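You operate a simulated robot arm through the tools that you are given. There is no shell and no other tool.

You are at the controls of a simulated robot arm. One attempt, no reset.

JOB
Pump the white vacuum bag flat and close its valve.
Fine: nozzle back on its stand. Set down upright: nozzle.
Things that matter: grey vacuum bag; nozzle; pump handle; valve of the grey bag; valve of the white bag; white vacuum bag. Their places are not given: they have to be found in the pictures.

The check looks at the end state, three seconds after you hand in, the way a careful person would. Anything else that was tipped, shoved, dropped, spilled or broken makes it a failure.

ROBOT AND FRAMES
A 6-joint arm with a two-finger gripper, fixed in place. Base frame: the origin is at the foot of the arm, x ahead of it, y to its left, z up; the work surface is at about z = 0.74. Lengths are in m, angles in degrees, forces in N, time in s.
Its first joint turns from -166.0 to 166.0 degrees. Payload 3.43 kg.
The tool frame sits at the grasp point between the pads (the TCP): z along the fingers, y along the line on which they close. The tips reach 0.02 m beyond it. Largest opening 0.19 m; the body of the gripper starts 0.248 m behind the TCP.
Orientation is told as [roll, pitch, yaw] about the base's x, y, z axes, in that order, counted from this pose: with the fingers straight down and closing along the base's y, the tool's x points along the base's -x, its y along +y and its z along -z.

CONTROLS
- The arm moves only by the tool move_arm. Its argument "increments" is a list of rows, each an object of numbers (a shift or turn left out is 0, a gripper value left out holds the last): "tx", "ty", "tz": the shift along the tool's x, y, z in m; "ax", "ay", "az": the turn, a rotation vector about the tool's x, y, z in degrees; "jaw": the finger opening in m, from 0 to 0.19. In form: [{"tx": .., "ty": .., "tz": .., "ax": .., "ay": .., "az": .., "jaw": ..}, ...]. A call has 1 to 20 rows; each row shifts and turns the commanded pose from where the row before left it, along the tool's axes as they then stand. Each row takes 0.2 s and may step no farther than 0.05 m and 8.6 degrees from the row before; otherwise, or with a gripper value out of range, the whole call is refused. A pose out of reach is approached as far as the arm can. The call stops where the force on the tool passes 40 N (or 10 N more than at its start, if that is more) or the arm is blocked; 0.2 s more then pass. Each finger travels about 0.045 m/s and halts on what it meets, pressing with about 44 N; the grip force reading is that of the motor and also rises with nothing between the fingers. The clock runs only during rows and for 0.2 s after the last one: add rows that do not move to give the fingers time. It gives the time, the measured TCP pose, the force on the tool (base axes), the opening and the grip force at its end, in the units of the frame above (readings bear some noise), with the torque about the TCP (base axes, N m) and any sound that the robot's microphone picked up.
- Cameras (640 x 400 px; columns grow to the right, rows downward): "scene" is fixed at [0.2242, 0.4909, 1.4626]; the picture's right is [-0.57, -0.82, 0.00], its down [-0.59, 0.41, -0.69] and it looks along [0.57, -0.40, -0.72] (base axes); focal length 248 px, centre (320, 200). "wrist" rides on the gripper at [0.07, -0.008, -0.288] in the tool frame; the picture's right is [0.12, 0.99, 0.00], its down [-0.96, 0.12, -0.25] and it looks along [-0.25, 0.03, 0.97] (tool axes); focal length 261 px, centre (320, 200).
- snapshot(camera): a new picture of that camera. The clock stands still meanwhile.
- raise_lower(by): slides the trunk up (or, below 0, down) by that many m; the arm rides with it, the base frame stays. It gives what a move gives, with no picture.
- point_at(camera, pixels): for up to 12 pixels [column, row] of the newest picture of that camera ("zoom" is the newest enlarged one), the place [x, y, z] in the base frame of the surface seen there, good to about 0.002 m, but the place of the scene camera against the robot may be out by one fixed shift of up to 0.018 m in any direction. The clock stands still meanwhile.
- inspect(camera, box): a new picture of the part [left, top, right, bottom] of that camera's present view, enlarged. The clock stands still meanwhile.
- finish_job(): hands the job in; it is judged then, once.

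Leave the gripper open and the arm clear of the work at the hand-in unless told otherwise.

The tools are called after "Emit:" as name(argument=value, ...) on one line, values as JSON. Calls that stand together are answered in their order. move_arm: Moves the arm, as the interface text tells. Its arguments: {"type":"object","properties":{"increments":{"type":"array","items":{"type":"object","properties":{"tx":{"type":"number"},"ty":{"type":"number"},"tz":{"type":"number"},"ax":{"type":"number"},"ay":{"type":"number"},"az":{"type":"number"},"jaw":{"type":"number"}}}}},"required":["increments"]} The other tools are called the same way: raise_lower (by) slides the trunk up or down; snapshot (camera) takes a picture; point_at (camera, pixels) gives the place of the surface under pixels of a picture; inspect (camera, box) takes an enlarged picture of a part of a camera's view; finish_job () hands the job in.

At the start:

```text
time_s: 0.0
tcp_pos: [0.6041, 0.3909, 1.2439]
tool_rot: [0.0, 0.0, -0.1]
contact_force: [0.5, 0.0, 0.0]
ft_torque: [-0.03, 0.0, 0.0]
opening: 0.1897
grasp_force: 0.1
trunk travel left (down, up): [-0.175, 0.065]
```

scene: 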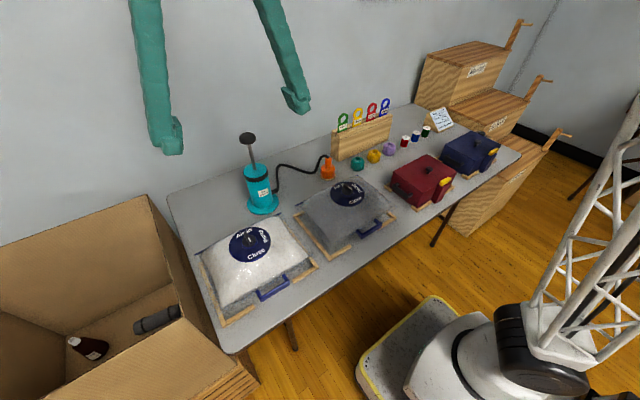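
wrist: 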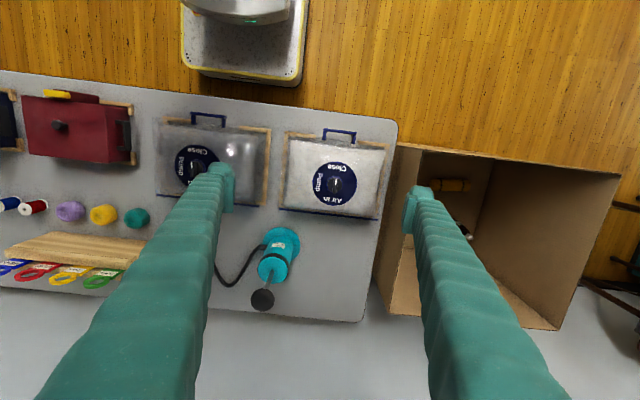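

I see a table with a white bag (scene ~250,265), a grey bag (~345,210), a teal pump (~260,190) with a handle at (247,137), a hose, and an orange nozzle (~327,168). First I'll enlarge these areas.

Emit:
inspect(camera="scene", box=[180, 200, 340, 300])

Emit:
inspect(camera="scene", box=[220, 120, 380, 220])

Emit:
inspect(camera="wrist", box=[140, 90, 400, 330])

```text
4.00 times, centred on (260, 250) of scene
```

zoom: 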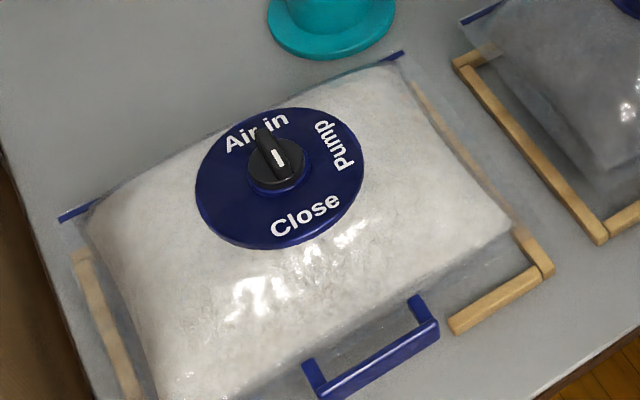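

```text
4.00 times, centred on (300, 170) of scene
```

zoom: 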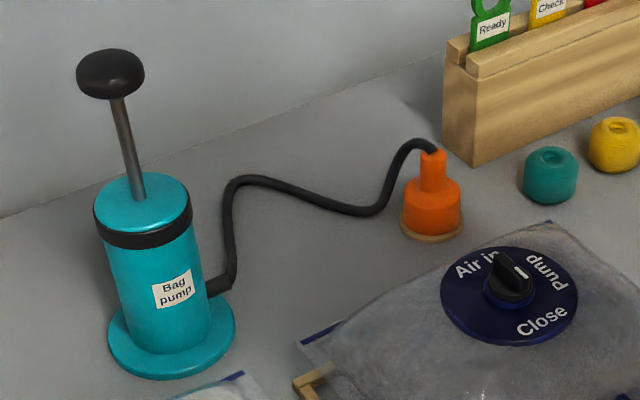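

```text
1.67 times, centred on (270, 210) of wrist
```

zoom: 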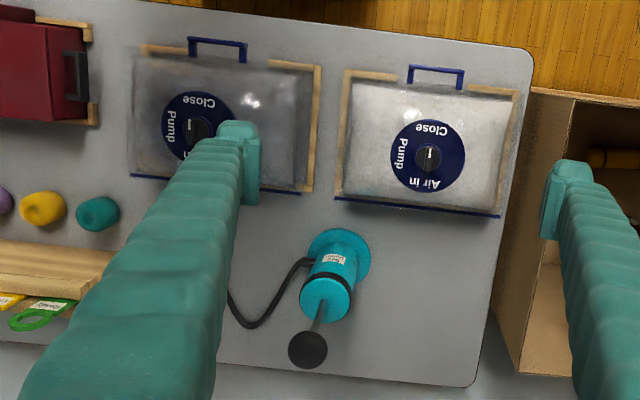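

I'll look closer at the white bag's valve from the wrist (335,183) and from the scene (249,243).

Emit:
inspect(camera="wrist", box=[305, 155, 369, 211])

Emit:
point_at(camera="wrist", pixels=[[335, 182], [335, 190], [322, 183], [358, 185], [335, 165], [280, 240], [262, 300], [278, 255], [297, 165], [377, 218], [285, 205], [340, 132]])

Emit:
inspect(camera="scene", box=[225, 222, 273, 252])

Emit:
point_at(camera="scene", pixels=[[249, 240], [250, 238], [262, 205], [247, 137], [327, 160], [328, 175], [326, 180], [256, 172], [252, 150], [349, 190], [240, 225], [222, 250]])

```text
7.14 times, centred on (337, 183) of wrist
```

zoom: 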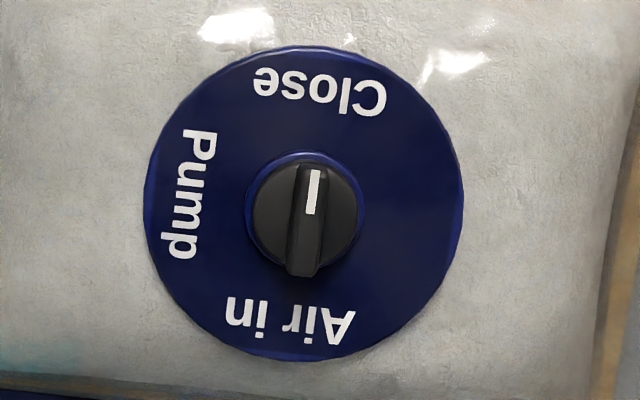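

```text
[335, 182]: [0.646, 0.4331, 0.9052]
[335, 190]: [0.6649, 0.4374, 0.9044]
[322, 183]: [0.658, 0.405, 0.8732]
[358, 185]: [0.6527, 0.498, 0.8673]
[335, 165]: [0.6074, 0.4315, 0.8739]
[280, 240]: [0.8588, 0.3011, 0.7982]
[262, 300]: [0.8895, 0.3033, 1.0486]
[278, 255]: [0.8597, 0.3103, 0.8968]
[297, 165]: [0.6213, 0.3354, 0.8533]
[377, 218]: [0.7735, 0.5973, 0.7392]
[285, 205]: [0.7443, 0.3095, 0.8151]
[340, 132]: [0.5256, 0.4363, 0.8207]
```

```text
13.33 times, centred on (249, 237) of scene
```

zoom: 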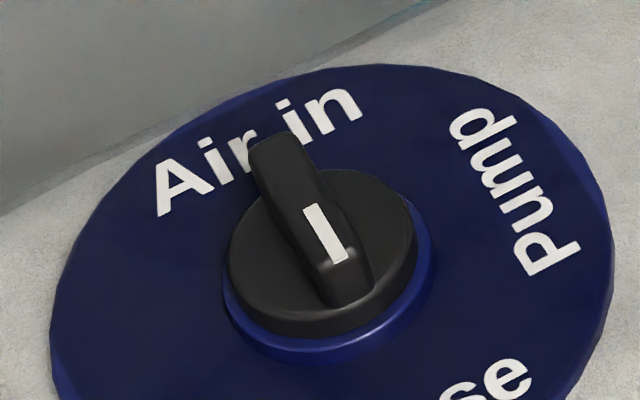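

```text
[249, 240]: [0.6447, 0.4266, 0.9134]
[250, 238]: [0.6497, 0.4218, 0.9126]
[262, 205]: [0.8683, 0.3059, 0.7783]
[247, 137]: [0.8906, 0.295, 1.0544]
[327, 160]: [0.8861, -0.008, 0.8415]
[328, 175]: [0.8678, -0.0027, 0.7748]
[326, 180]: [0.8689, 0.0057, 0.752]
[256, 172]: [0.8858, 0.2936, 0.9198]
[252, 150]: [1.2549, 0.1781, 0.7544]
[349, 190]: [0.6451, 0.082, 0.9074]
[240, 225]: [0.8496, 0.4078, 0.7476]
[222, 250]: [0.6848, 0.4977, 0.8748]
```

The white valve's pointer mark is towards "Close" (base -x). "Pump" lies on the -y side and "Air in" on +x. The bar runs along x, so the current finger closing direction suits it. I'll move above the knob (about 0.647, 0.434), narrow the fingers and look again.

Emit:
move_arm(increments=[{"tx": -0.011, "ty": 0.011, "tz": 0.04, "jaw": 0.08}, {"tx": -0.011, "ty": 0.011, "tz": 0.04}, {"tx": -0.011, "ty": 0.011, "tz": 0.04}, {"tx": -0.01, "ty": 0.01, "tz": 0.04}, {"tz": 0.04}, {}, {}, {}, {}, {}, {}])

Emit:
snapshot(camera="wrist")

Emit:
snapshot(camera="scene")

```text
time_s: 2.4
tcp_pos: [0.6479, 0.4349, 1.0445]
tool_rot: [-0.1, 0.0, 0.0]
contact_force: [0.4, -0.2, 0.5]
ft_torque: [-0.01, 0.0, -0.01]
opening: 0.0802
grasp_force: 0.2
trunk travel left (down, up): [-0.175, 0.065]
```

```text
taken
```

wrist: 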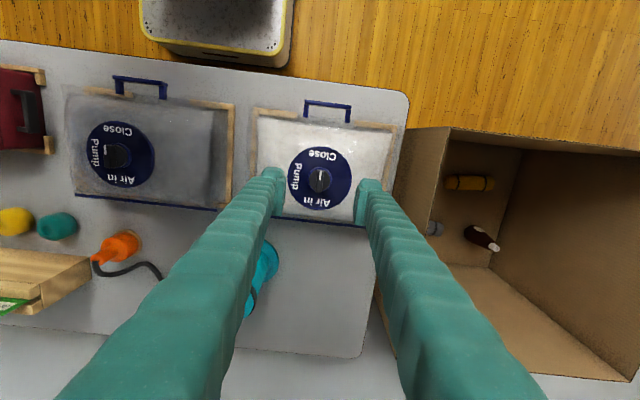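

```text
taken
```

scene: 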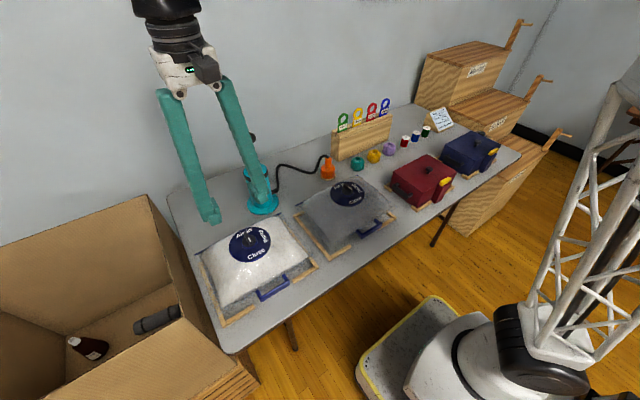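

The grey valve's pointer is at "Pump", and I won't touch it. I'll zoom in on the white knob and measure it.

Emit:
inspect(camera="wrist", box=[280, 140, 360, 220])

Emit:
inspect(camera="wrist", box=[80, 220, 160, 290])

Emit:
point_at(camera="wrist", pixels=[[319, 174], [320, 178], [320, 184], [320, 188], [310, 180], [329, 180], [305, 180], [340, 180], [319, 160], [319, 198], [120, 245], [96, 259]])

```text
5.00 times, centred on (320, 180) of wrist
```

zoom: 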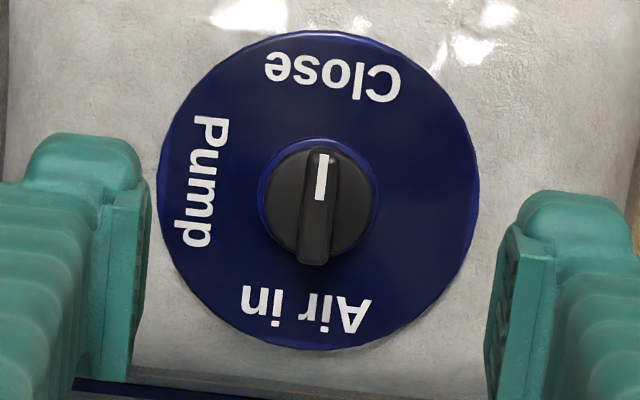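

```text
5.71 times, centred on (120, 255) of wrist
```

zoom: 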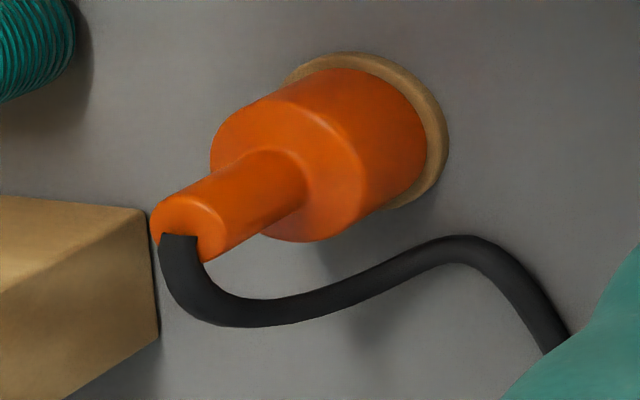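

```text
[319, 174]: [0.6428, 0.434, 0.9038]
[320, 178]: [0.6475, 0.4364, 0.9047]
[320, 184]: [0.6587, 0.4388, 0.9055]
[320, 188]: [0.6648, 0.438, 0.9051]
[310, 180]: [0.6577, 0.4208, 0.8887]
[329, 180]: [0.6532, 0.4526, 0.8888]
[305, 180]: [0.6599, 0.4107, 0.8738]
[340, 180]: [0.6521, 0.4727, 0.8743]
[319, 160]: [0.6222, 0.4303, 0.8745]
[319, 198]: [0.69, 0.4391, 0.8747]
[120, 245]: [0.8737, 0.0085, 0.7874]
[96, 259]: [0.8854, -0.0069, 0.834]
```

The bar is centred at about (0.6525, 0.437) and runs along x. Its top is at z 0.905, the skirt at 0.889 and the disc at 0.874. I'll descend to TCP z 0.912 so the tips stay just above the skirt, then close on the bar.

Emit:
move_arm(increments=[{"tx": -0.0046, "ty": 0.0021, "tz": 0.03, "jaw": 0.05}, {"tz": 0.03}, {"tz": 0.03}, {"tz": 0.02}, {"tz": 0.012}, {"tz": 0.01}, {}, {}])

Emit:
snapshot(camera="wrist")

Emit:
inspect(camera="wrist", box=[280, 130, 360, 210])

Emit:
inspect(camera="scene", box=[200, 200, 300, 280])

```text
time_s: 4.2
tcp_pos: [0.6523, 0.4369, 0.9115]
tool_rot: [0.1, 0.0, 0.0]
contact_force: [0.4, -0.7, 1.0]
ft_torque: [0.02, -0.01, 0.01]
opening: 0.0501
grasp_force: 0.1
trunk travel left (down, up): [-0.175, 0.065]
```

```text
taken
```

wrist: 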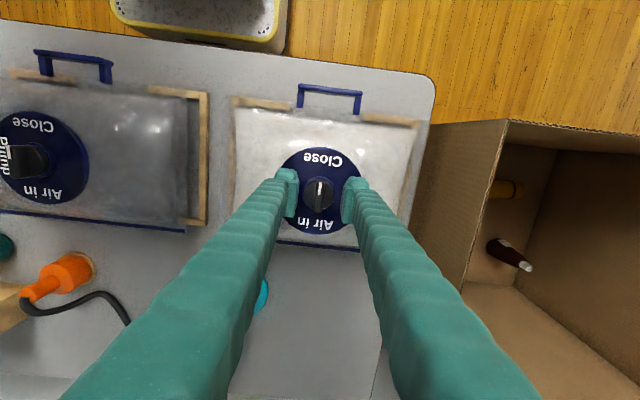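

```text
5.00 times, centred on (320, 170) of wrist
```

zoom: 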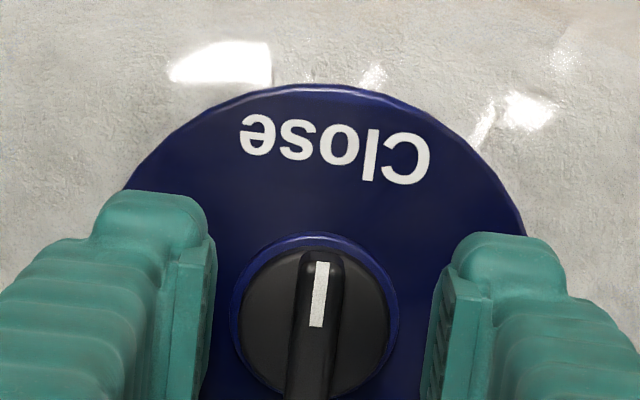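

```text
5.00 times, centred on (250, 240) of scene
```

zoom: 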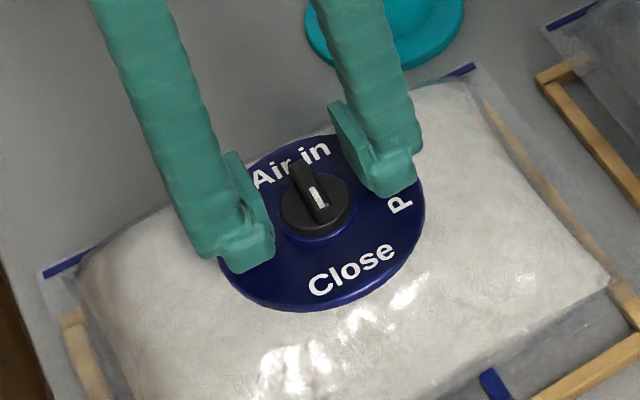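

The bar sits between the pads. I'll close on it.

Emit:
move_arm(increments=[{"jaw": 0.03}, {"jaw": 0.02}, {"jaw": 0.012}, {"jaw": 0.01}, {}, {}])

Emit:
inspect(camera="wrist", box=[280, 130, 360, 210])

```text
time_s: 5.6
tcp_pos: [0.6528, 0.4356, 0.9127]
tool_rot: [0.0, 0.0, -0.1]
contact_force: [0.6, -1.1, 0.7]
ft_torque: [0.03, 0.01, 0.0]
opening: 0.011
grasp_force: 0.8
trunk travel left (down, up): [-0.175, 0.065]
```

```text
5.00 times, centred on (320, 170) of wrist
```

zoom: 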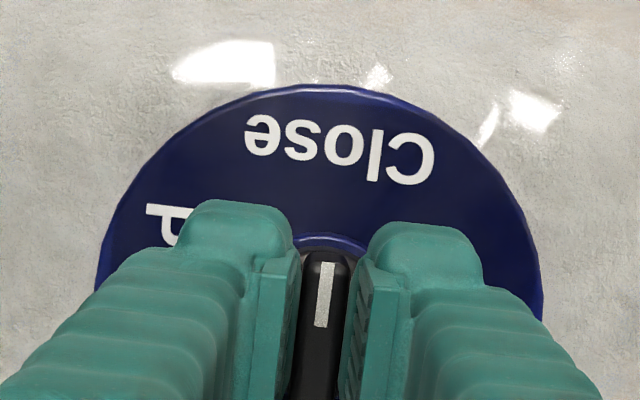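

Contact is at 0.011 m. I'll firm up the grip slightly and start turning CCW seen from above (negative az), first 25°, and check that the pointer follows.

Emit:
move_arm(increments=[{"jaw": 0.005}, {}, {"az": -5}, {"az": -5}, {"az": -5}, {"az": -5}, {"az": -5}, {}])

Emit:
inspect(camera="scene", box=[200, 200, 300, 280])

Emit:
inspect(camera="wrist", box=[280, 130, 360, 210])

```text
time_s: 7.4
tcp_pos: [0.6519, 0.4352, 0.9133]
tool_rot: [-0.1, 0.0, 25.0]
contact_force: [-0.1, -1.5, -0.5]
ft_torque: [0.02, -0.04, 0.0]
opening: 0.0096
grasp_force: 42.8
trunk travel left (down, up): [-0.175, 0.065]
```

```text
5.00 times, centred on (250, 240) of scene
```

zoom: 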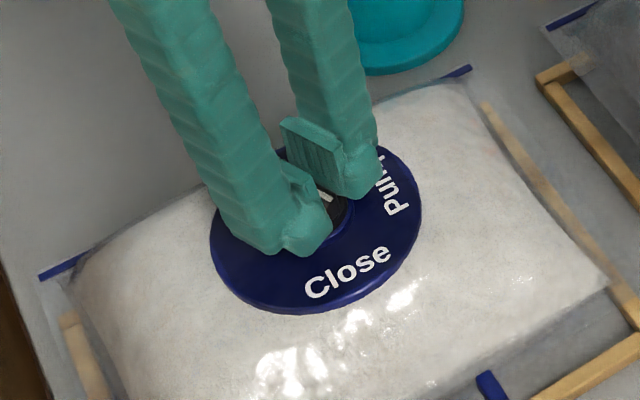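

```text
5.00 times, centred on (320, 170) of wrist
```

zoom: 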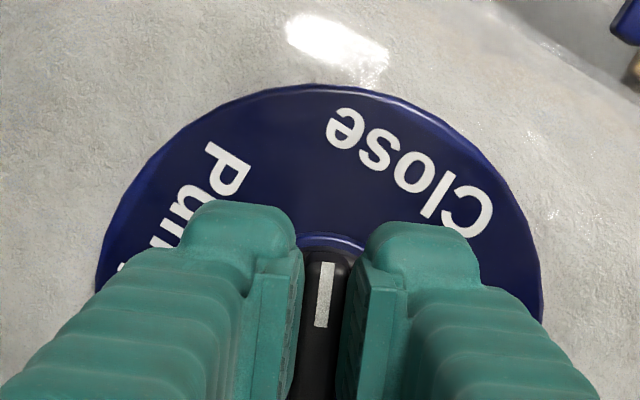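

The pointer turns with the fingers while the disc stays put. I'll turn the remaining 65°.

Emit:
move_arm(increments=[{"az": -6.5}, {"az": -6.5}, {"az": -6.5}, {"az": -6.5}, {"az": -6.5}, {"az": -6.5}, {"az": -6.5}, {"az": -6.5}, {"az": -6.5}, {"az": -6.5}, {}])

Emit:
inspect(camera="wrist", box=[280, 130, 360, 210])

Emit:
inspect(camera="scene", box=[200, 200, 300, 280])

```text
time_s: 9.8
tcp_pos: [0.6524, 0.4377, 0.9121]
tool_rot: [0.0, 0.0, 90.1]
contact_force: [0.6, -0.5, -0.3]
ft_torque: [0.02, 0.04, 0.02]
opening: 0.0095
grasp_force: 42.9
trunk travel left (down, up): [-0.175, 0.065]
```

```text
5.00 times, centred on (320, 170) of wrist
```

zoom: 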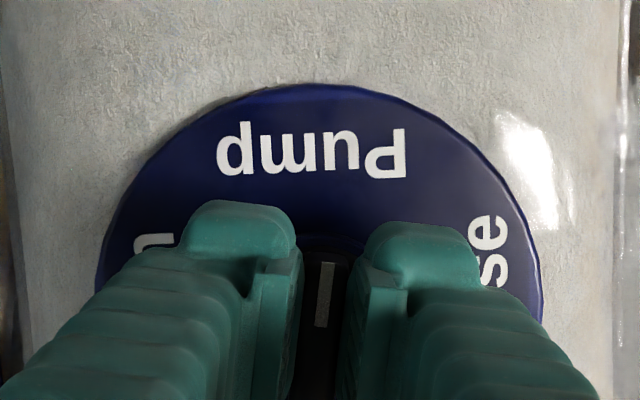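

```text
5.00 times, centred on (250, 240) of scene
```

zoom: 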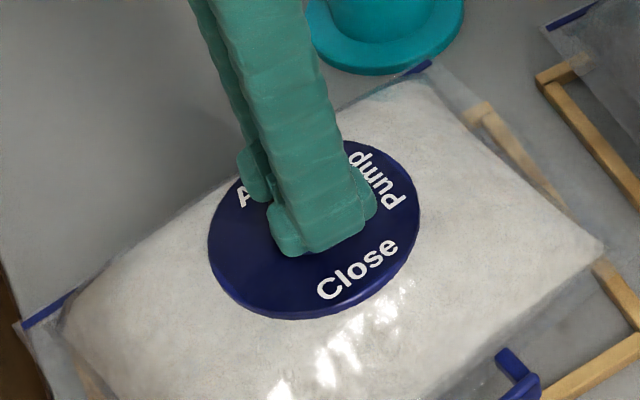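

The pointer is at Pump, but the bag seems to have turned a few degrees with it. I'll open gently, rise and look from above to check.

Emit:
move_arm(increments=[{"jaw": 0.02}, {"jaw": 0.04}, {"jaw": 0.05}, {}, {"tz": -0.03}, {"tz": -0.04}, {"tz": -0.04}, {"tz": -0.04}, {"tz": -0.04}, {}])

Emit:
snapshot(camera="wrist")

Emit:
snapshot(camera="scene")

Emit:
inspect(camera="scene", box=[180, 200, 340, 300])

```text
time_s: 12.0
tcp_pos: [0.6527, 0.4364, 1.1044]
tool_rot: [0.0, 0.0, 90.0]
contact_force: [-0.8, 0.3, 0.0]
ft_torque: [0.03, 0.01, -0.01]
opening: 0.05
grasp_force: 0.1
trunk travel left (down, up): [-0.175, 0.065]
```

```text
taken
```

wrist: 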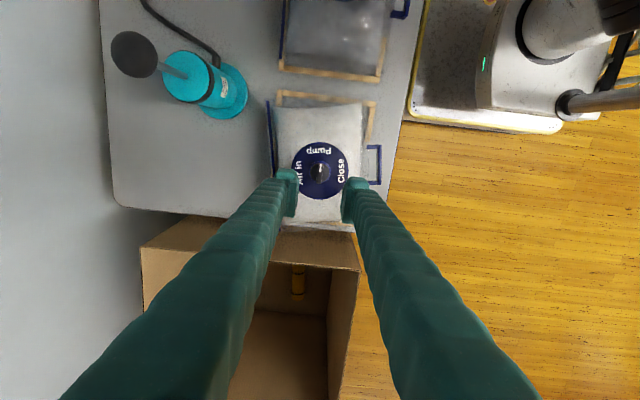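

```text
taken
```

scene: 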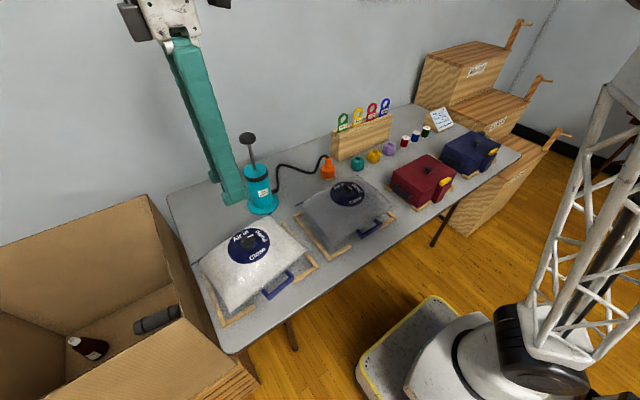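

```text
4.00 times, centred on (260, 250) of scene
```

zoom: 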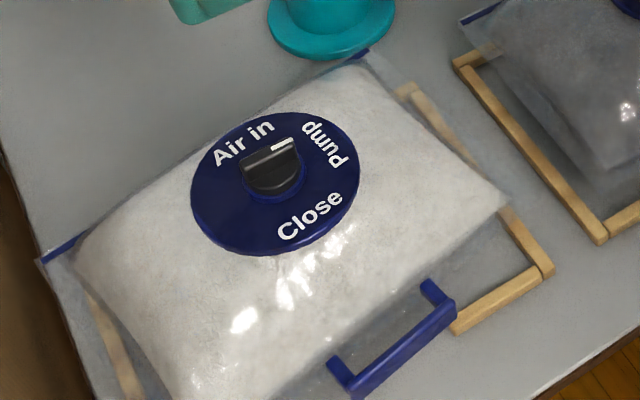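

Emit:
inspect(camera="wrist", box=[255, 80, 395, 240])

Emit:
inspect(camera="wrist", box=[290, 140, 352, 202])

Emit:
point_at(camera="wrist", pixels=[[318, 163], [319, 170], [319, 176], [298, 172], [343, 172], [320, 148], [320, 194], [269, 101], [366, 147], [380, 147], [380, 182], [277, 150]])

```text
2.50 times, centred on (325, 160) of wrist
```

zoom: 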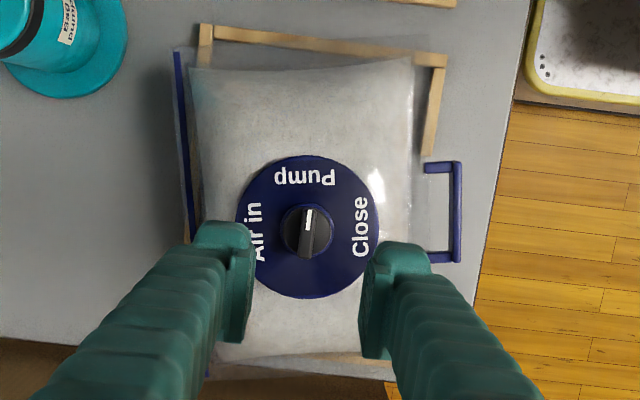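

```text
6.45 times, centred on (321, 171) of wrist
```

zoom: 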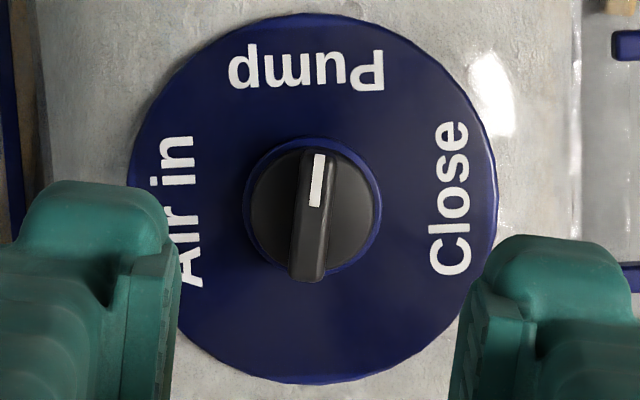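

```text
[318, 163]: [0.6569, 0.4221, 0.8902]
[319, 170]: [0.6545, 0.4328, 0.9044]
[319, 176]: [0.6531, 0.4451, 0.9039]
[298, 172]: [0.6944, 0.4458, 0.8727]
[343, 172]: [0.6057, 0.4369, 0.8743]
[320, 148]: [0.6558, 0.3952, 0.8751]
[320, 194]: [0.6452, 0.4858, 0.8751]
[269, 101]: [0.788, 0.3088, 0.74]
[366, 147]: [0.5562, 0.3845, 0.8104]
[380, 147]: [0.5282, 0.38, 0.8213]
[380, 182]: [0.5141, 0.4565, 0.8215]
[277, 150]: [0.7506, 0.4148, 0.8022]
```

The bag turned about 9.5° with the knob, so the pointer is roughly 8° short of the Pump label. I'll grip the bar again and turn slowly. First I'll go down and close.

Emit:
move_arm(increments=[{"tz": 0.04}, {"tz": 0.04}, {"tz": 0.04}, {"tz": 0.04}, {"tz": 0.02}, {"tz": 0.0115}, {}, {"jaw": 0.03}, {"jaw": 0.015}, {"jaw": 0.009}, {"jaw": 0.007}, {}, {}])

Emit:
inspect(camera="wrist", box=[240, 80, 400, 210])

```text
time_s: 14.8
tcp_pos: [0.6508, 0.4337, 0.9102]
tool_rot: [0.0, -0.1, 90.0]
contact_force: [0.4, 0.2, -0.6]
ft_torque: [0.0, -0.02, -0.05]
opening: 0.0096
grasp_force: 43.1
trunk travel left (down, up): [-0.175, 0.065]
```

```text
3.08 times, centred on (320, 145) of wrist
```

zoom: 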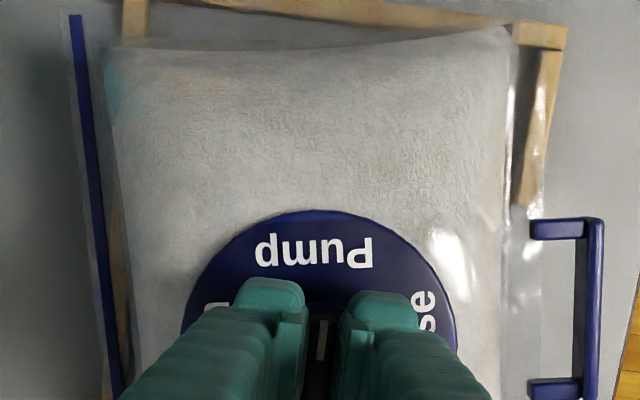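

Now I'll turn slowly, 10° CCW at 1° per row.

Emit:
move_arm(increments=[{"az": -1}, {"az": -1}, {"az": -1}, {"az": -1}, {"az": -1}, {"az": -1}, {"az": -1}, {"az": -1}, {}])

Emit:
inspect(camera="wrist", box=[240, 80, 400, 210])

Emit:
inspect(camera="scene", box=[180, 200, 340, 300])

```text
time_s: 16.8
tcp_pos: [0.6533, 0.4353, 0.9113]
tool_rot: [-0.1, 0.0, 98.1]
contact_force: [-1.1, -0.5, 0.0]
ft_torque: [-0.08, -0.02, -0.01]
opening: 0.0099
grasp_force: 42.9
trunk travel left (down, up): [-0.175, 0.065]
```

```text
3.08 times, centred on (320, 145) of wrist
```

zoom: 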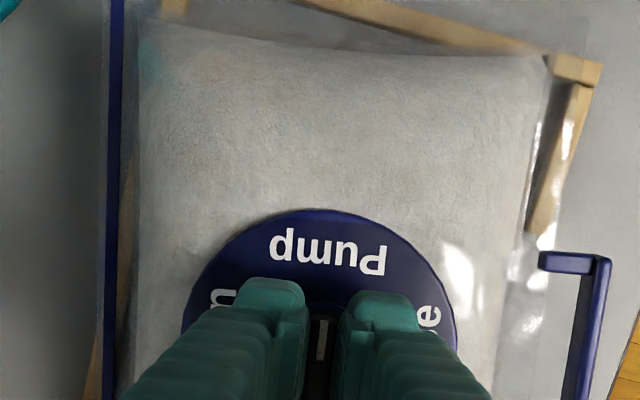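

```text
4.00 times, centred on (260, 250) of scene
```

zoom: 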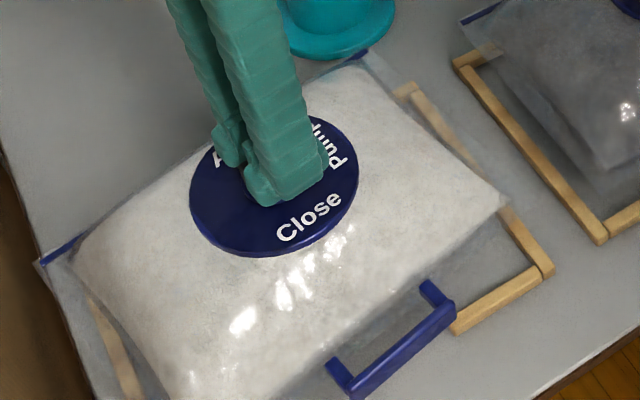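

The slow turn left the bag still, and the pointer is now on Pump. I'll turn slowly from now on. Next I'll open, rise to about z 1.10, turn back to yaw 90 and move above the nozzle stand near (0.875, 0.0).

Emit:
move_arm(increments=[{"jaw": 0.02}, {"jaw": 0.04}, {"jaw": 0.06}, {}, {"tz": -0.03}, {"tz": -0.04}, {"tz": -0.04}, {"tz": -0.04}, {"tz": -0.04, "az": 8}])

Emit:
inspect(camera="wrist", box=[255, 80, 395, 240])

Emit:
move_arm(increments=[{"tx": 0.0436, "ty": -0.0223, "jaw": 0.1}, {"tx": 0.0436, "ty": -0.0223}, {"tx": 0.0436, "ty": -0.0223}, {"tx": 0.0436, "ty": -0.0223}, {"tx": 0.0436, "ty": -0.0223}, {"tx": 0.0436, "ty": -0.0223}, {"tx": 0.0436, "ty": -0.0223}, {"tx": 0.0436, "ty": -0.0223}, {"tx": 0.0436, "ty": -0.0223}, {"tx": 0.0436, "ty": -0.0223}, {}, {}])

Emit:
snapshot(camera="wrist")

Emit:
snapshot(camera="scene")

```text
time_s: 18.8
tcp_pos: [0.6512, 0.4373, 1.1017]
tool_rot: [0.0, 0.0, 89.9]
contact_force: [-0.2, 0.3, -0.9]
ft_torque: [-0.03, 0.03, 0.02]
opening: 0.06
grasp_force: 0.0
trunk travel left (down, up): [-0.175, 0.065]
```

```text
2.50 times, centred on (325, 160) of wrist
```

zoom: 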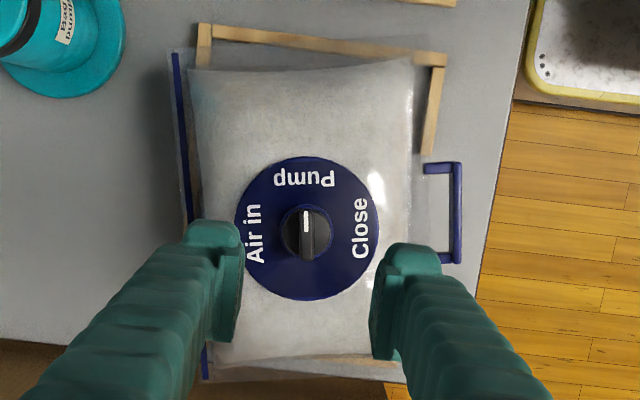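

```text
time_s: 21.4
tcp_pos: [0.8757, -0.0005, 1.1022]
tool_rot: [0.0, 0.0, 90.0]
contact_force: [0.7, 0.4, 0.1]
ft_torque: [0.01, 0.03, -0.01]
opening: 0.0997
grasp_force: 0.1
trunk travel left (down, up): [-0.175, 0.065]
```

```text
taken
```

wrist: 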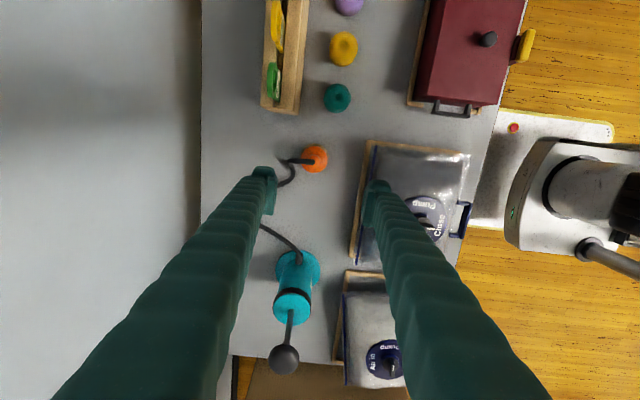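

```text
taken
```

scene: 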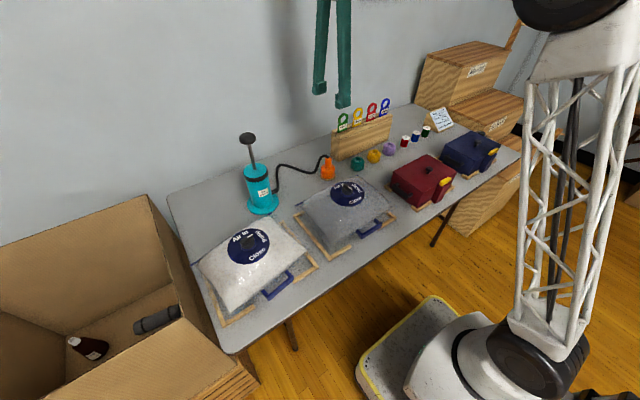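

The nozzle is at (314,158) in the wrist view and its hose leaves to the left (+x). I'll zoom in and measure.

Emit:
inspect(camera="wrist", box=[255, 110, 375, 200])

Emit:
inspect(camera="wrist", box=[280, 135, 344, 181])

Emit:
point_at(camera="wrist", pixels=[[312, 160], [308, 160], [322, 160], [316, 148], [316, 170], [296, 161], [284, 163], [290, 178], [281, 186], [300, 110], [326, 152], [340, 96]])

Emit:
inspect(camera="scene", box=[270, 140, 350, 200])

```text
4.44 times, centred on (315, 155) of wrist
```

zoom: 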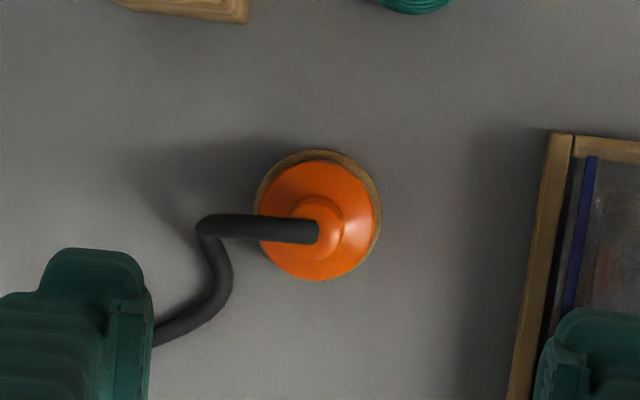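

```text
8.70 times, centred on (312, 158) of wrist
```

zoom: 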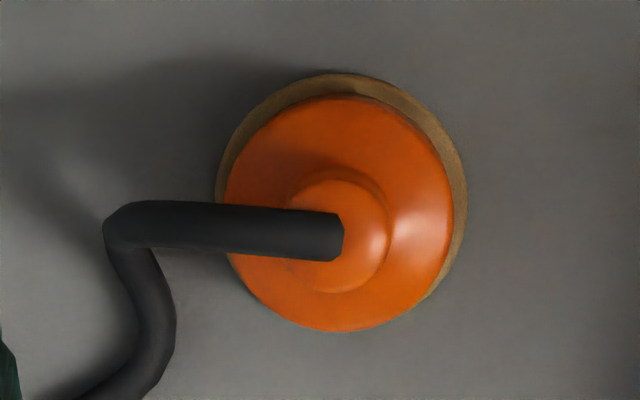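

```text
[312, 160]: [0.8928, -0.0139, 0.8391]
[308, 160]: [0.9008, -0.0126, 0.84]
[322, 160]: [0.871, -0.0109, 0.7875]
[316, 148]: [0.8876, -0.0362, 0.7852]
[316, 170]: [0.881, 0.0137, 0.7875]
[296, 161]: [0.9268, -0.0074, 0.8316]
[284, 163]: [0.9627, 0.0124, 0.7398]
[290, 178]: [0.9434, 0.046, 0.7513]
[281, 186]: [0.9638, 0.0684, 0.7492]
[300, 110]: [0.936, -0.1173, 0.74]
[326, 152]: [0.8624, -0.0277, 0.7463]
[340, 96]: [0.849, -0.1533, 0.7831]
```

```text
6.67 times, centred on (310, 170) of scene
```

zoom: 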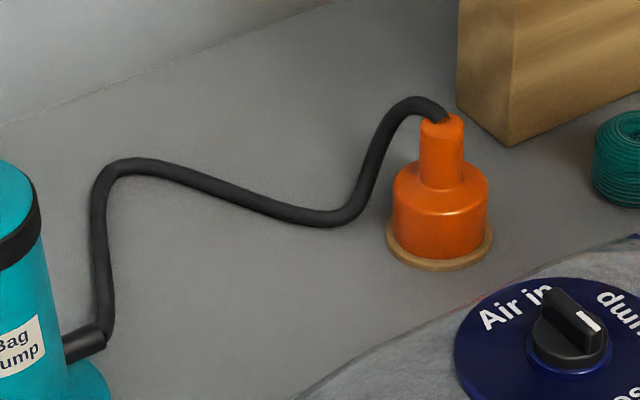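

The nozzle body is centred at about (0.888, -0.010) and is about 0.06 m across. Its shoulder is at z 0.787 and its neck top at 0.84. The hose leaves towards +x, so I'll close along y. I'll turn to yaw 0, go down partway and check.

Emit:
move_arm(increments=[{"az": 8.5}, {"az": 8.5}, {"az": 8.5}, {"az": 8.5}, {"az": 8.5}, {"az": 8.5}, {"az": 8.5}, {"az": 8.5}, {"az": 8.5}, {"az": 8.5}, {"az": 5}, {"tx": -0.0123, "ty": -0.0095}, {"tz": 0.04}, {"tz": 0.04}, {"tz": 0.04}, {"tz": 0.04}, {}, {}])

Emit:
snapshot(camera="wrist")

Emit:
snapshot(camera="scene")

Emit:
inspect(camera="wrist", box=[260, 120, 380, 220])

```text
time_s: 25.2
tcp_pos: [0.8861, -0.0116, 0.9409]
tool_rot: [-0.1, 0.0, 0.1]
contact_force: [0.0, 0.1, -0.1]
ft_torque: [0.0, 0.0, -0.02]
opening: 0.0999
grasp_force: 0.1
trunk travel left (down, up): [-0.175, 0.065]
```

```text
taken
```

wrist: 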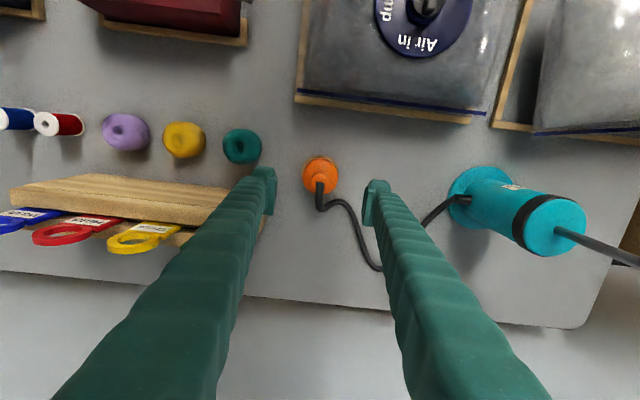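

```text
taken
```

scene: 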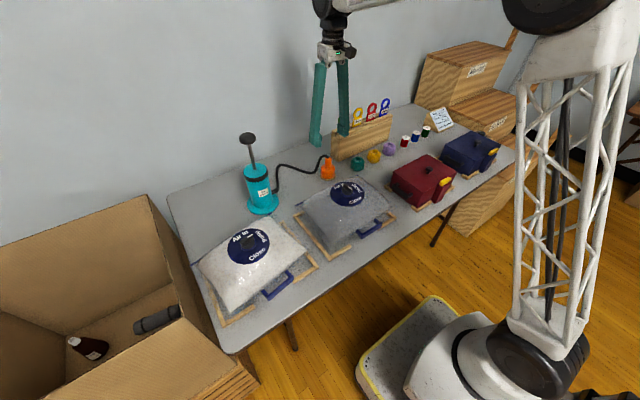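

```text
4.00 times, centred on (320, 170) of wrist
```

zoom: 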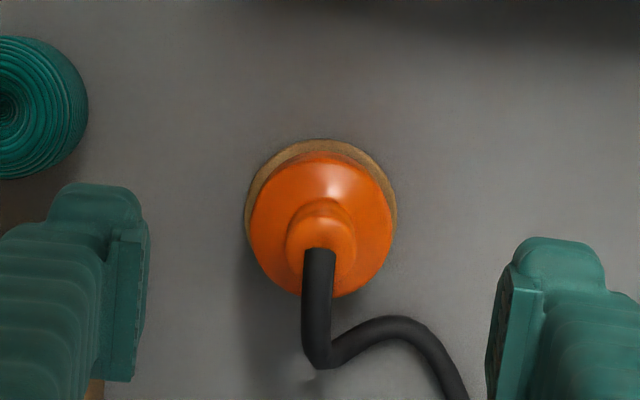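

The nozzle is centred at the TCP column and row. I'll check how close the rack's corner is to the left finger.

Emit:
point_at(camera="wrist", pixels=[[264, 218], [266, 224], [262, 234], [240, 190], [215, 190], [242, 146], [320, 165], [320, 185], [305, 176], [336, 176]])

```text
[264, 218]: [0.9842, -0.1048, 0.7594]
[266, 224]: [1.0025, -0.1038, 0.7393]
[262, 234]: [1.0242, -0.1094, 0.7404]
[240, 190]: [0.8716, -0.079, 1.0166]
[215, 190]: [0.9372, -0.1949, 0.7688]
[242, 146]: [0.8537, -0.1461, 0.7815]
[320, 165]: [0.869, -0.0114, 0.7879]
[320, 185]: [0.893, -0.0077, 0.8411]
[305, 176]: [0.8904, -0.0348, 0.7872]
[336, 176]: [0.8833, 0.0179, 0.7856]
```

There's clearance: the rack is beyond y -0.10. I'll descend to z 0.778 and close on the body.

Emit:
move_arm(increments=[{"ty": 0.002, "tz": 0.04}, {"tz": 0.04}, {"tz": 0.04}, {"tz": 0.03}, {"tz": 0.013}, {}, {"jaw": 0.08}, {"jaw": 0.07}, {"jaw": 0.062}, {"jaw": 0.058}, {}, {}])

Emit:
snapshot(camera="wrist")

Emit:
inspect(camera="scene", box=[280, 120, 376, 190])

```text
time_s: 27.8
tcp_pos: [0.8865, -0.006, 0.7785]
tool_rot: [0.0, 0.0, 0.0]
contact_force: [-0.7, -0.1, 1.6]
ft_torque: [-0.01, 0.01, -0.04]
opening: 0.0605
grasp_force: 43.9
trunk travel left (down, up): [-0.175, 0.065]
```

```text
taken
```

wrist: 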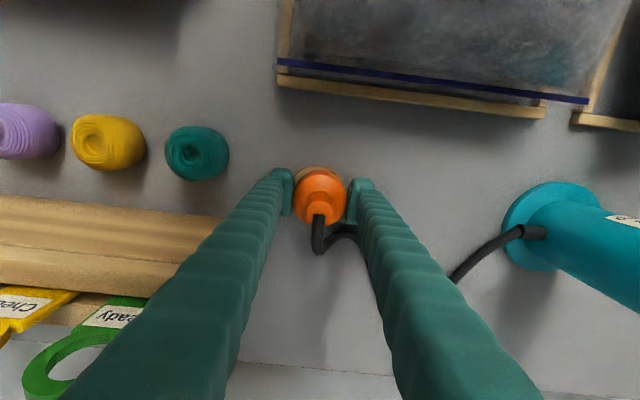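

```text
5.71 times, centred on (328, 155) of scene
```

zoom: 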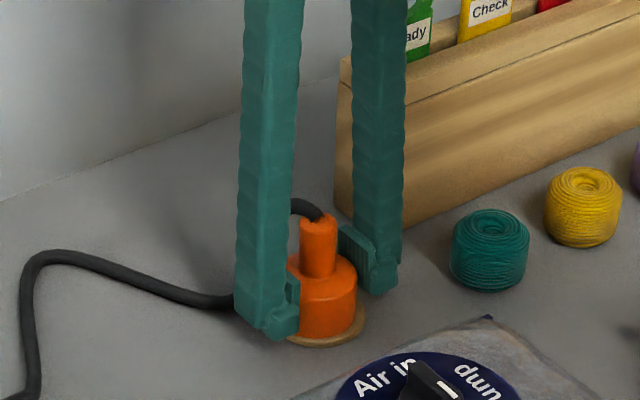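

It's gripped at 0.0605 m. I'll lift a little and check that the stand stays on the table.

Emit:
move_arm(increments=[{"tz": -0.01}, {"tz": -0.015}, {"tz": -0.0176}, {"tz": -0.03}, {"tz": -0.03}, {}])

Emit:
snapshot(camera="wrist")

Emit:
inspect(camera="scene", box=[220, 110, 380, 210])

```text
time_s: 29.2
tcp_pos: [0.887, -0.0067, 0.8811]
tool_rot: [0.1, 0.0, 0.0]
contact_force: [0.5, 0.3, -0.3]
ft_torque: [-0.03, -0.04, 0.02]
opening: 0.0607
grasp_force: 44.4
trunk travel left (down, up): [-0.175, 0.065]
```

```text
taken
```

wrist: 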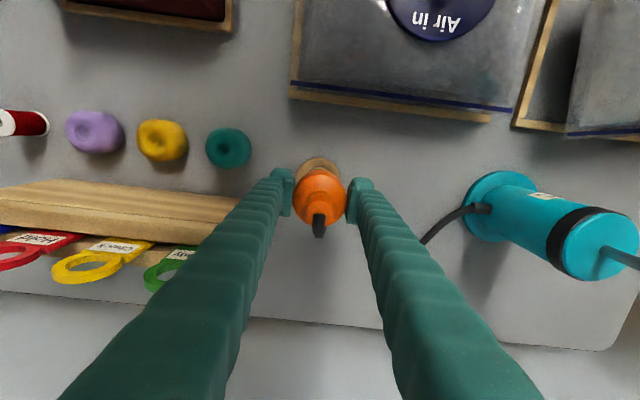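

```text
4.00 times, centred on (300, 160) of scene
```

zoom: 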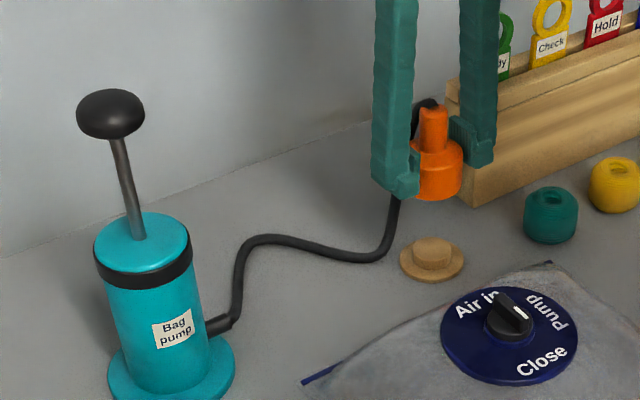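

The stand, a wooden disc with a peg, stayed put and the nozzle came off it. I'll raise to z 0.97 and carry the nozzle in two legs, passing clear of the pump, to above the white valve at about (0.652, 0.4375).

Emit:
move_arm(increments=[{"tz": -0.045}, {"tz": -0.045}, {"tx": 0.0245, "ty": 0.03458}, {"tx": 0.0245, "ty": 0.03458}, {"tx": 0.0245, "ty": 0.03458}, {"tx": 0.0245, "ty": 0.03458}, {"tx": 0.0245, "ty": 0.03458}, {"tx": 0.0245, "ty": 0.0346}, {"tx": 0.01472, "ty": 0.03958}, {"tx": 0.01472, "ty": 0.03958}, {"tx": 0.01472, "ty": 0.03958}, {"tx": 0.01472, "ty": 0.03958}, {"tx": 0.01472, "ty": 0.03958}, {"tx": 0.0147, "ty": 0.0396}, {}, {}])

Emit:
snapshot(camera="wrist")

Emit:
snapshot(camera="scene")

Emit:
inspect(camera="scene", box=[180, 180, 320, 280])

Emit:
inspect(camera="wrist", box=[270, 130, 370, 230])

```text
time_s: 32.6
tcp_pos: [0.6539, 0.4399, 0.9707]
tool_rot: [0.1, 0.1, 0.0]
contact_force: [0.1, 0.0, -1.7]
ft_torque: [-0.04, -0.01, 0.01]
opening: 0.0607
grasp_force: 44.1
trunk travel left (down, up): [-0.175, 0.065]
```

```text
taken
```

wrist: 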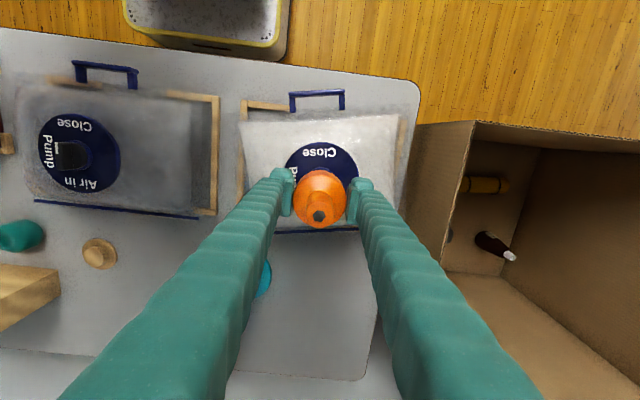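

```text
taken
```

scene: 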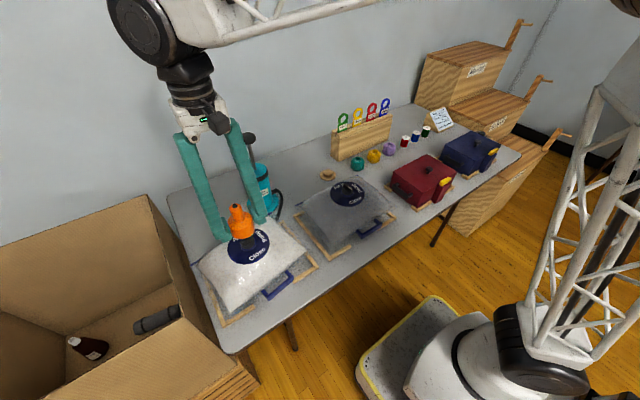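

```text
4.00 times, centred on (250, 230) of scene
```

zoom: 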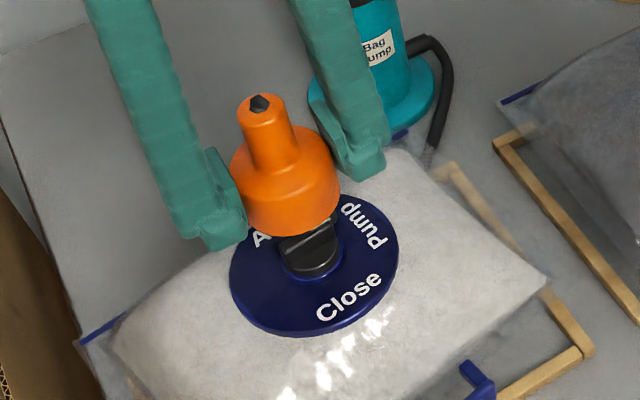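

```text
4.00 times, centred on (320, 180) of wrist
```

zoom: 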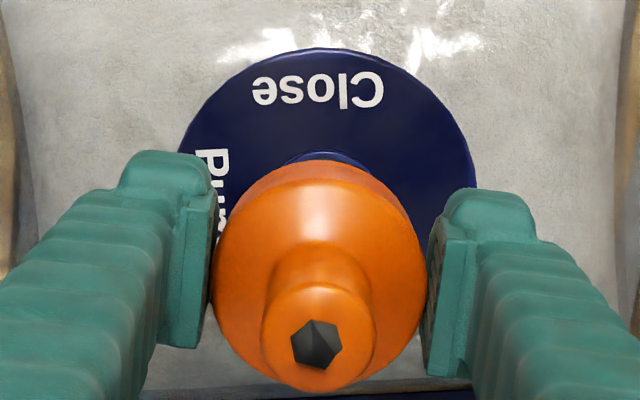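

The nozzle is above the knob, but I can't see the hose between the nozzle and the pump. I'll look more closely before lowering.

Emit:
inspect(camera="scene", box=[230, 150, 310, 220])

Emit:
inspect(camera="wrist", box=[60, 200, 330, 380])

Emit:
inspect(camera="scene", box=[220, 190, 280, 240])

```text
5.71 times, centred on (270, 185) of scene
```

zoom: 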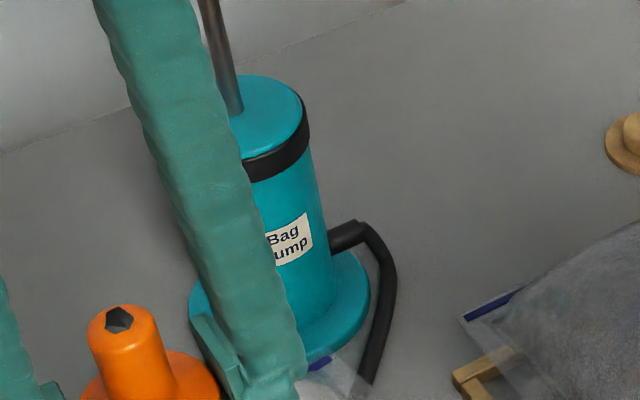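

```text
2.22 times, centred on (195, 290) of wrist
```

zoom: 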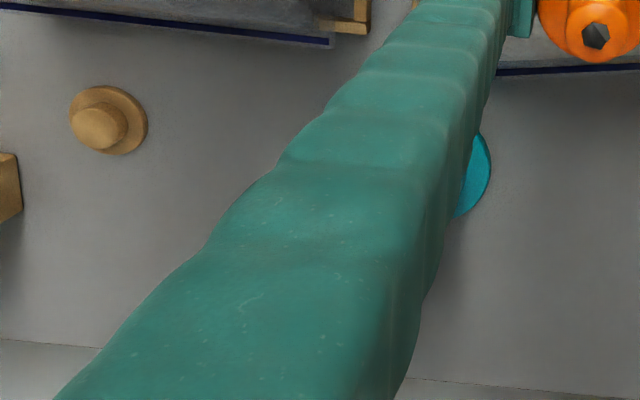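

```text
8.00 times, centred on (250, 215) of scene
```

zoom: 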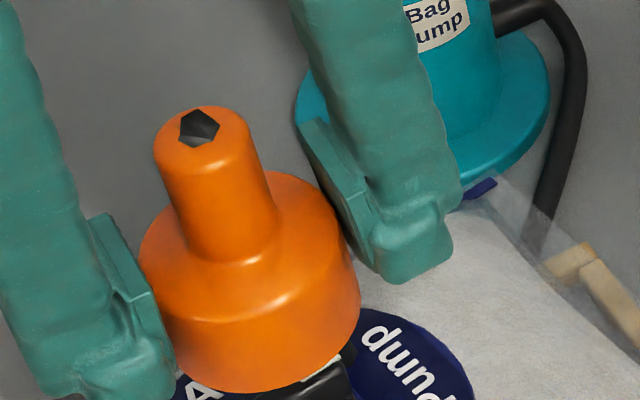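

The hose is drawn sagging from the pump under the bag and up into the nozzle, so it's still attached. The knob's centre looks about 2 mm further toward +y and 1.5 mm toward -x. I'll correct for that and lower to just above expected contact (TCP z about 0.903).

Emit:
move_arm(increments=[{"tx": 0.0015, "ty": 0.002, "tz": 0.01}, {"tz": 0.015}, {"tz": 0.015}, {"tz": 0.01}, {"tz": 0.008}, {}])

Emit:
inspect(camera="scene", box=[200, 190, 300, 270])

Emit:
inspect(camera="wrist", box=[270, 130, 370, 230])

```text
time_s: 34.0
tcp_pos: [0.6503, 0.44, 0.9125]
tool_rot: [-0.1, 0.0, 0.0]
contact_force: [0.1, -0.6, -0.9]
ft_torque: [0.04, 0.06, -0.01]
opening: 0.0608
grasp_force: 44.3
trunk travel left (down, up): [-0.175, 0.065]
```

```text
5.00 times, centred on (250, 230) of scene
```

zoom: 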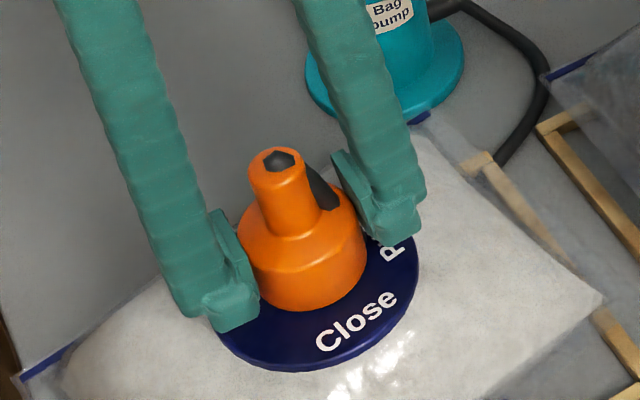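

```text
4.00 times, centred on (320, 180) of wrist
```

zoom: 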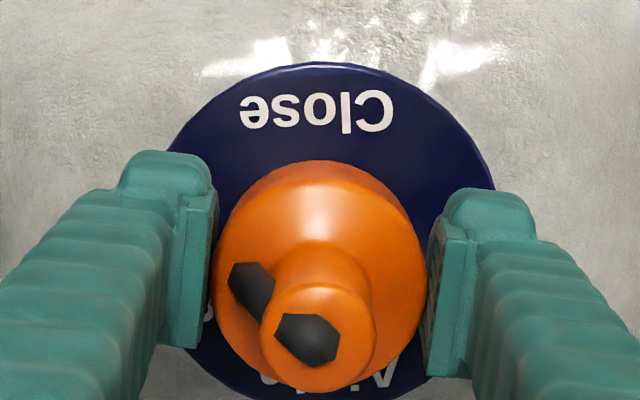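

The nozzle is already over the knob with no side force. I'll lower the last centimetre in small steps, watching the force.

Emit:
move_arm(increments=[{"ty": 0.001, "tz": 0.003}, {"tz": 0.003}, {}])

Emit:
move_arm(increments=[{"tz": 0.002}, {}])

Emit:
inspect(camera="scene", box=[200, 190, 300, 270])

```text
time_s: 34.8
tcp_pos: [0.651, 0.441, 0.9074]
tool_rot: [0.1, 0.1, 0.0]
contact_force: [1.1, -0.4, 0.8]
ft_torque: [0.09, 0.03, -0.01]
opening: 0.0608
grasp_force: 44.7
trunk travel left (down, up): [-0.175, 0.065]
```

```text
time_s: 35.4
tcp_pos: [0.6512, 0.4403, 0.9051]
tool_rot: [0.0, 0.0, 0.0]
contact_force: [0.1, 0.1, 1.5]
ft_torque: [0.04, -0.03, 0.01]
opening: 0.0605
grasp_force: 44.2
trunk travel left (down, up): [-0.175, 0.065]
```

```text
5.00 times, centred on (250, 230) of scene
```

zoom: 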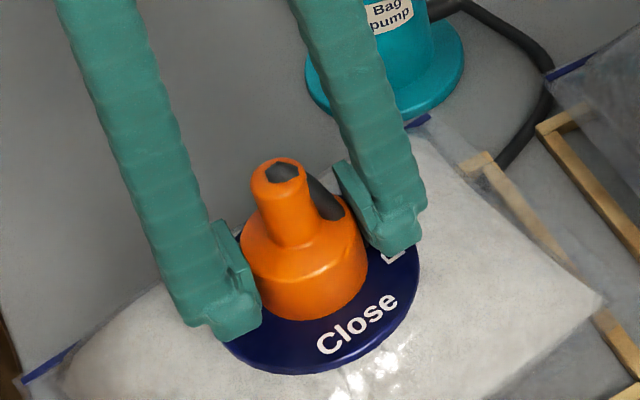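

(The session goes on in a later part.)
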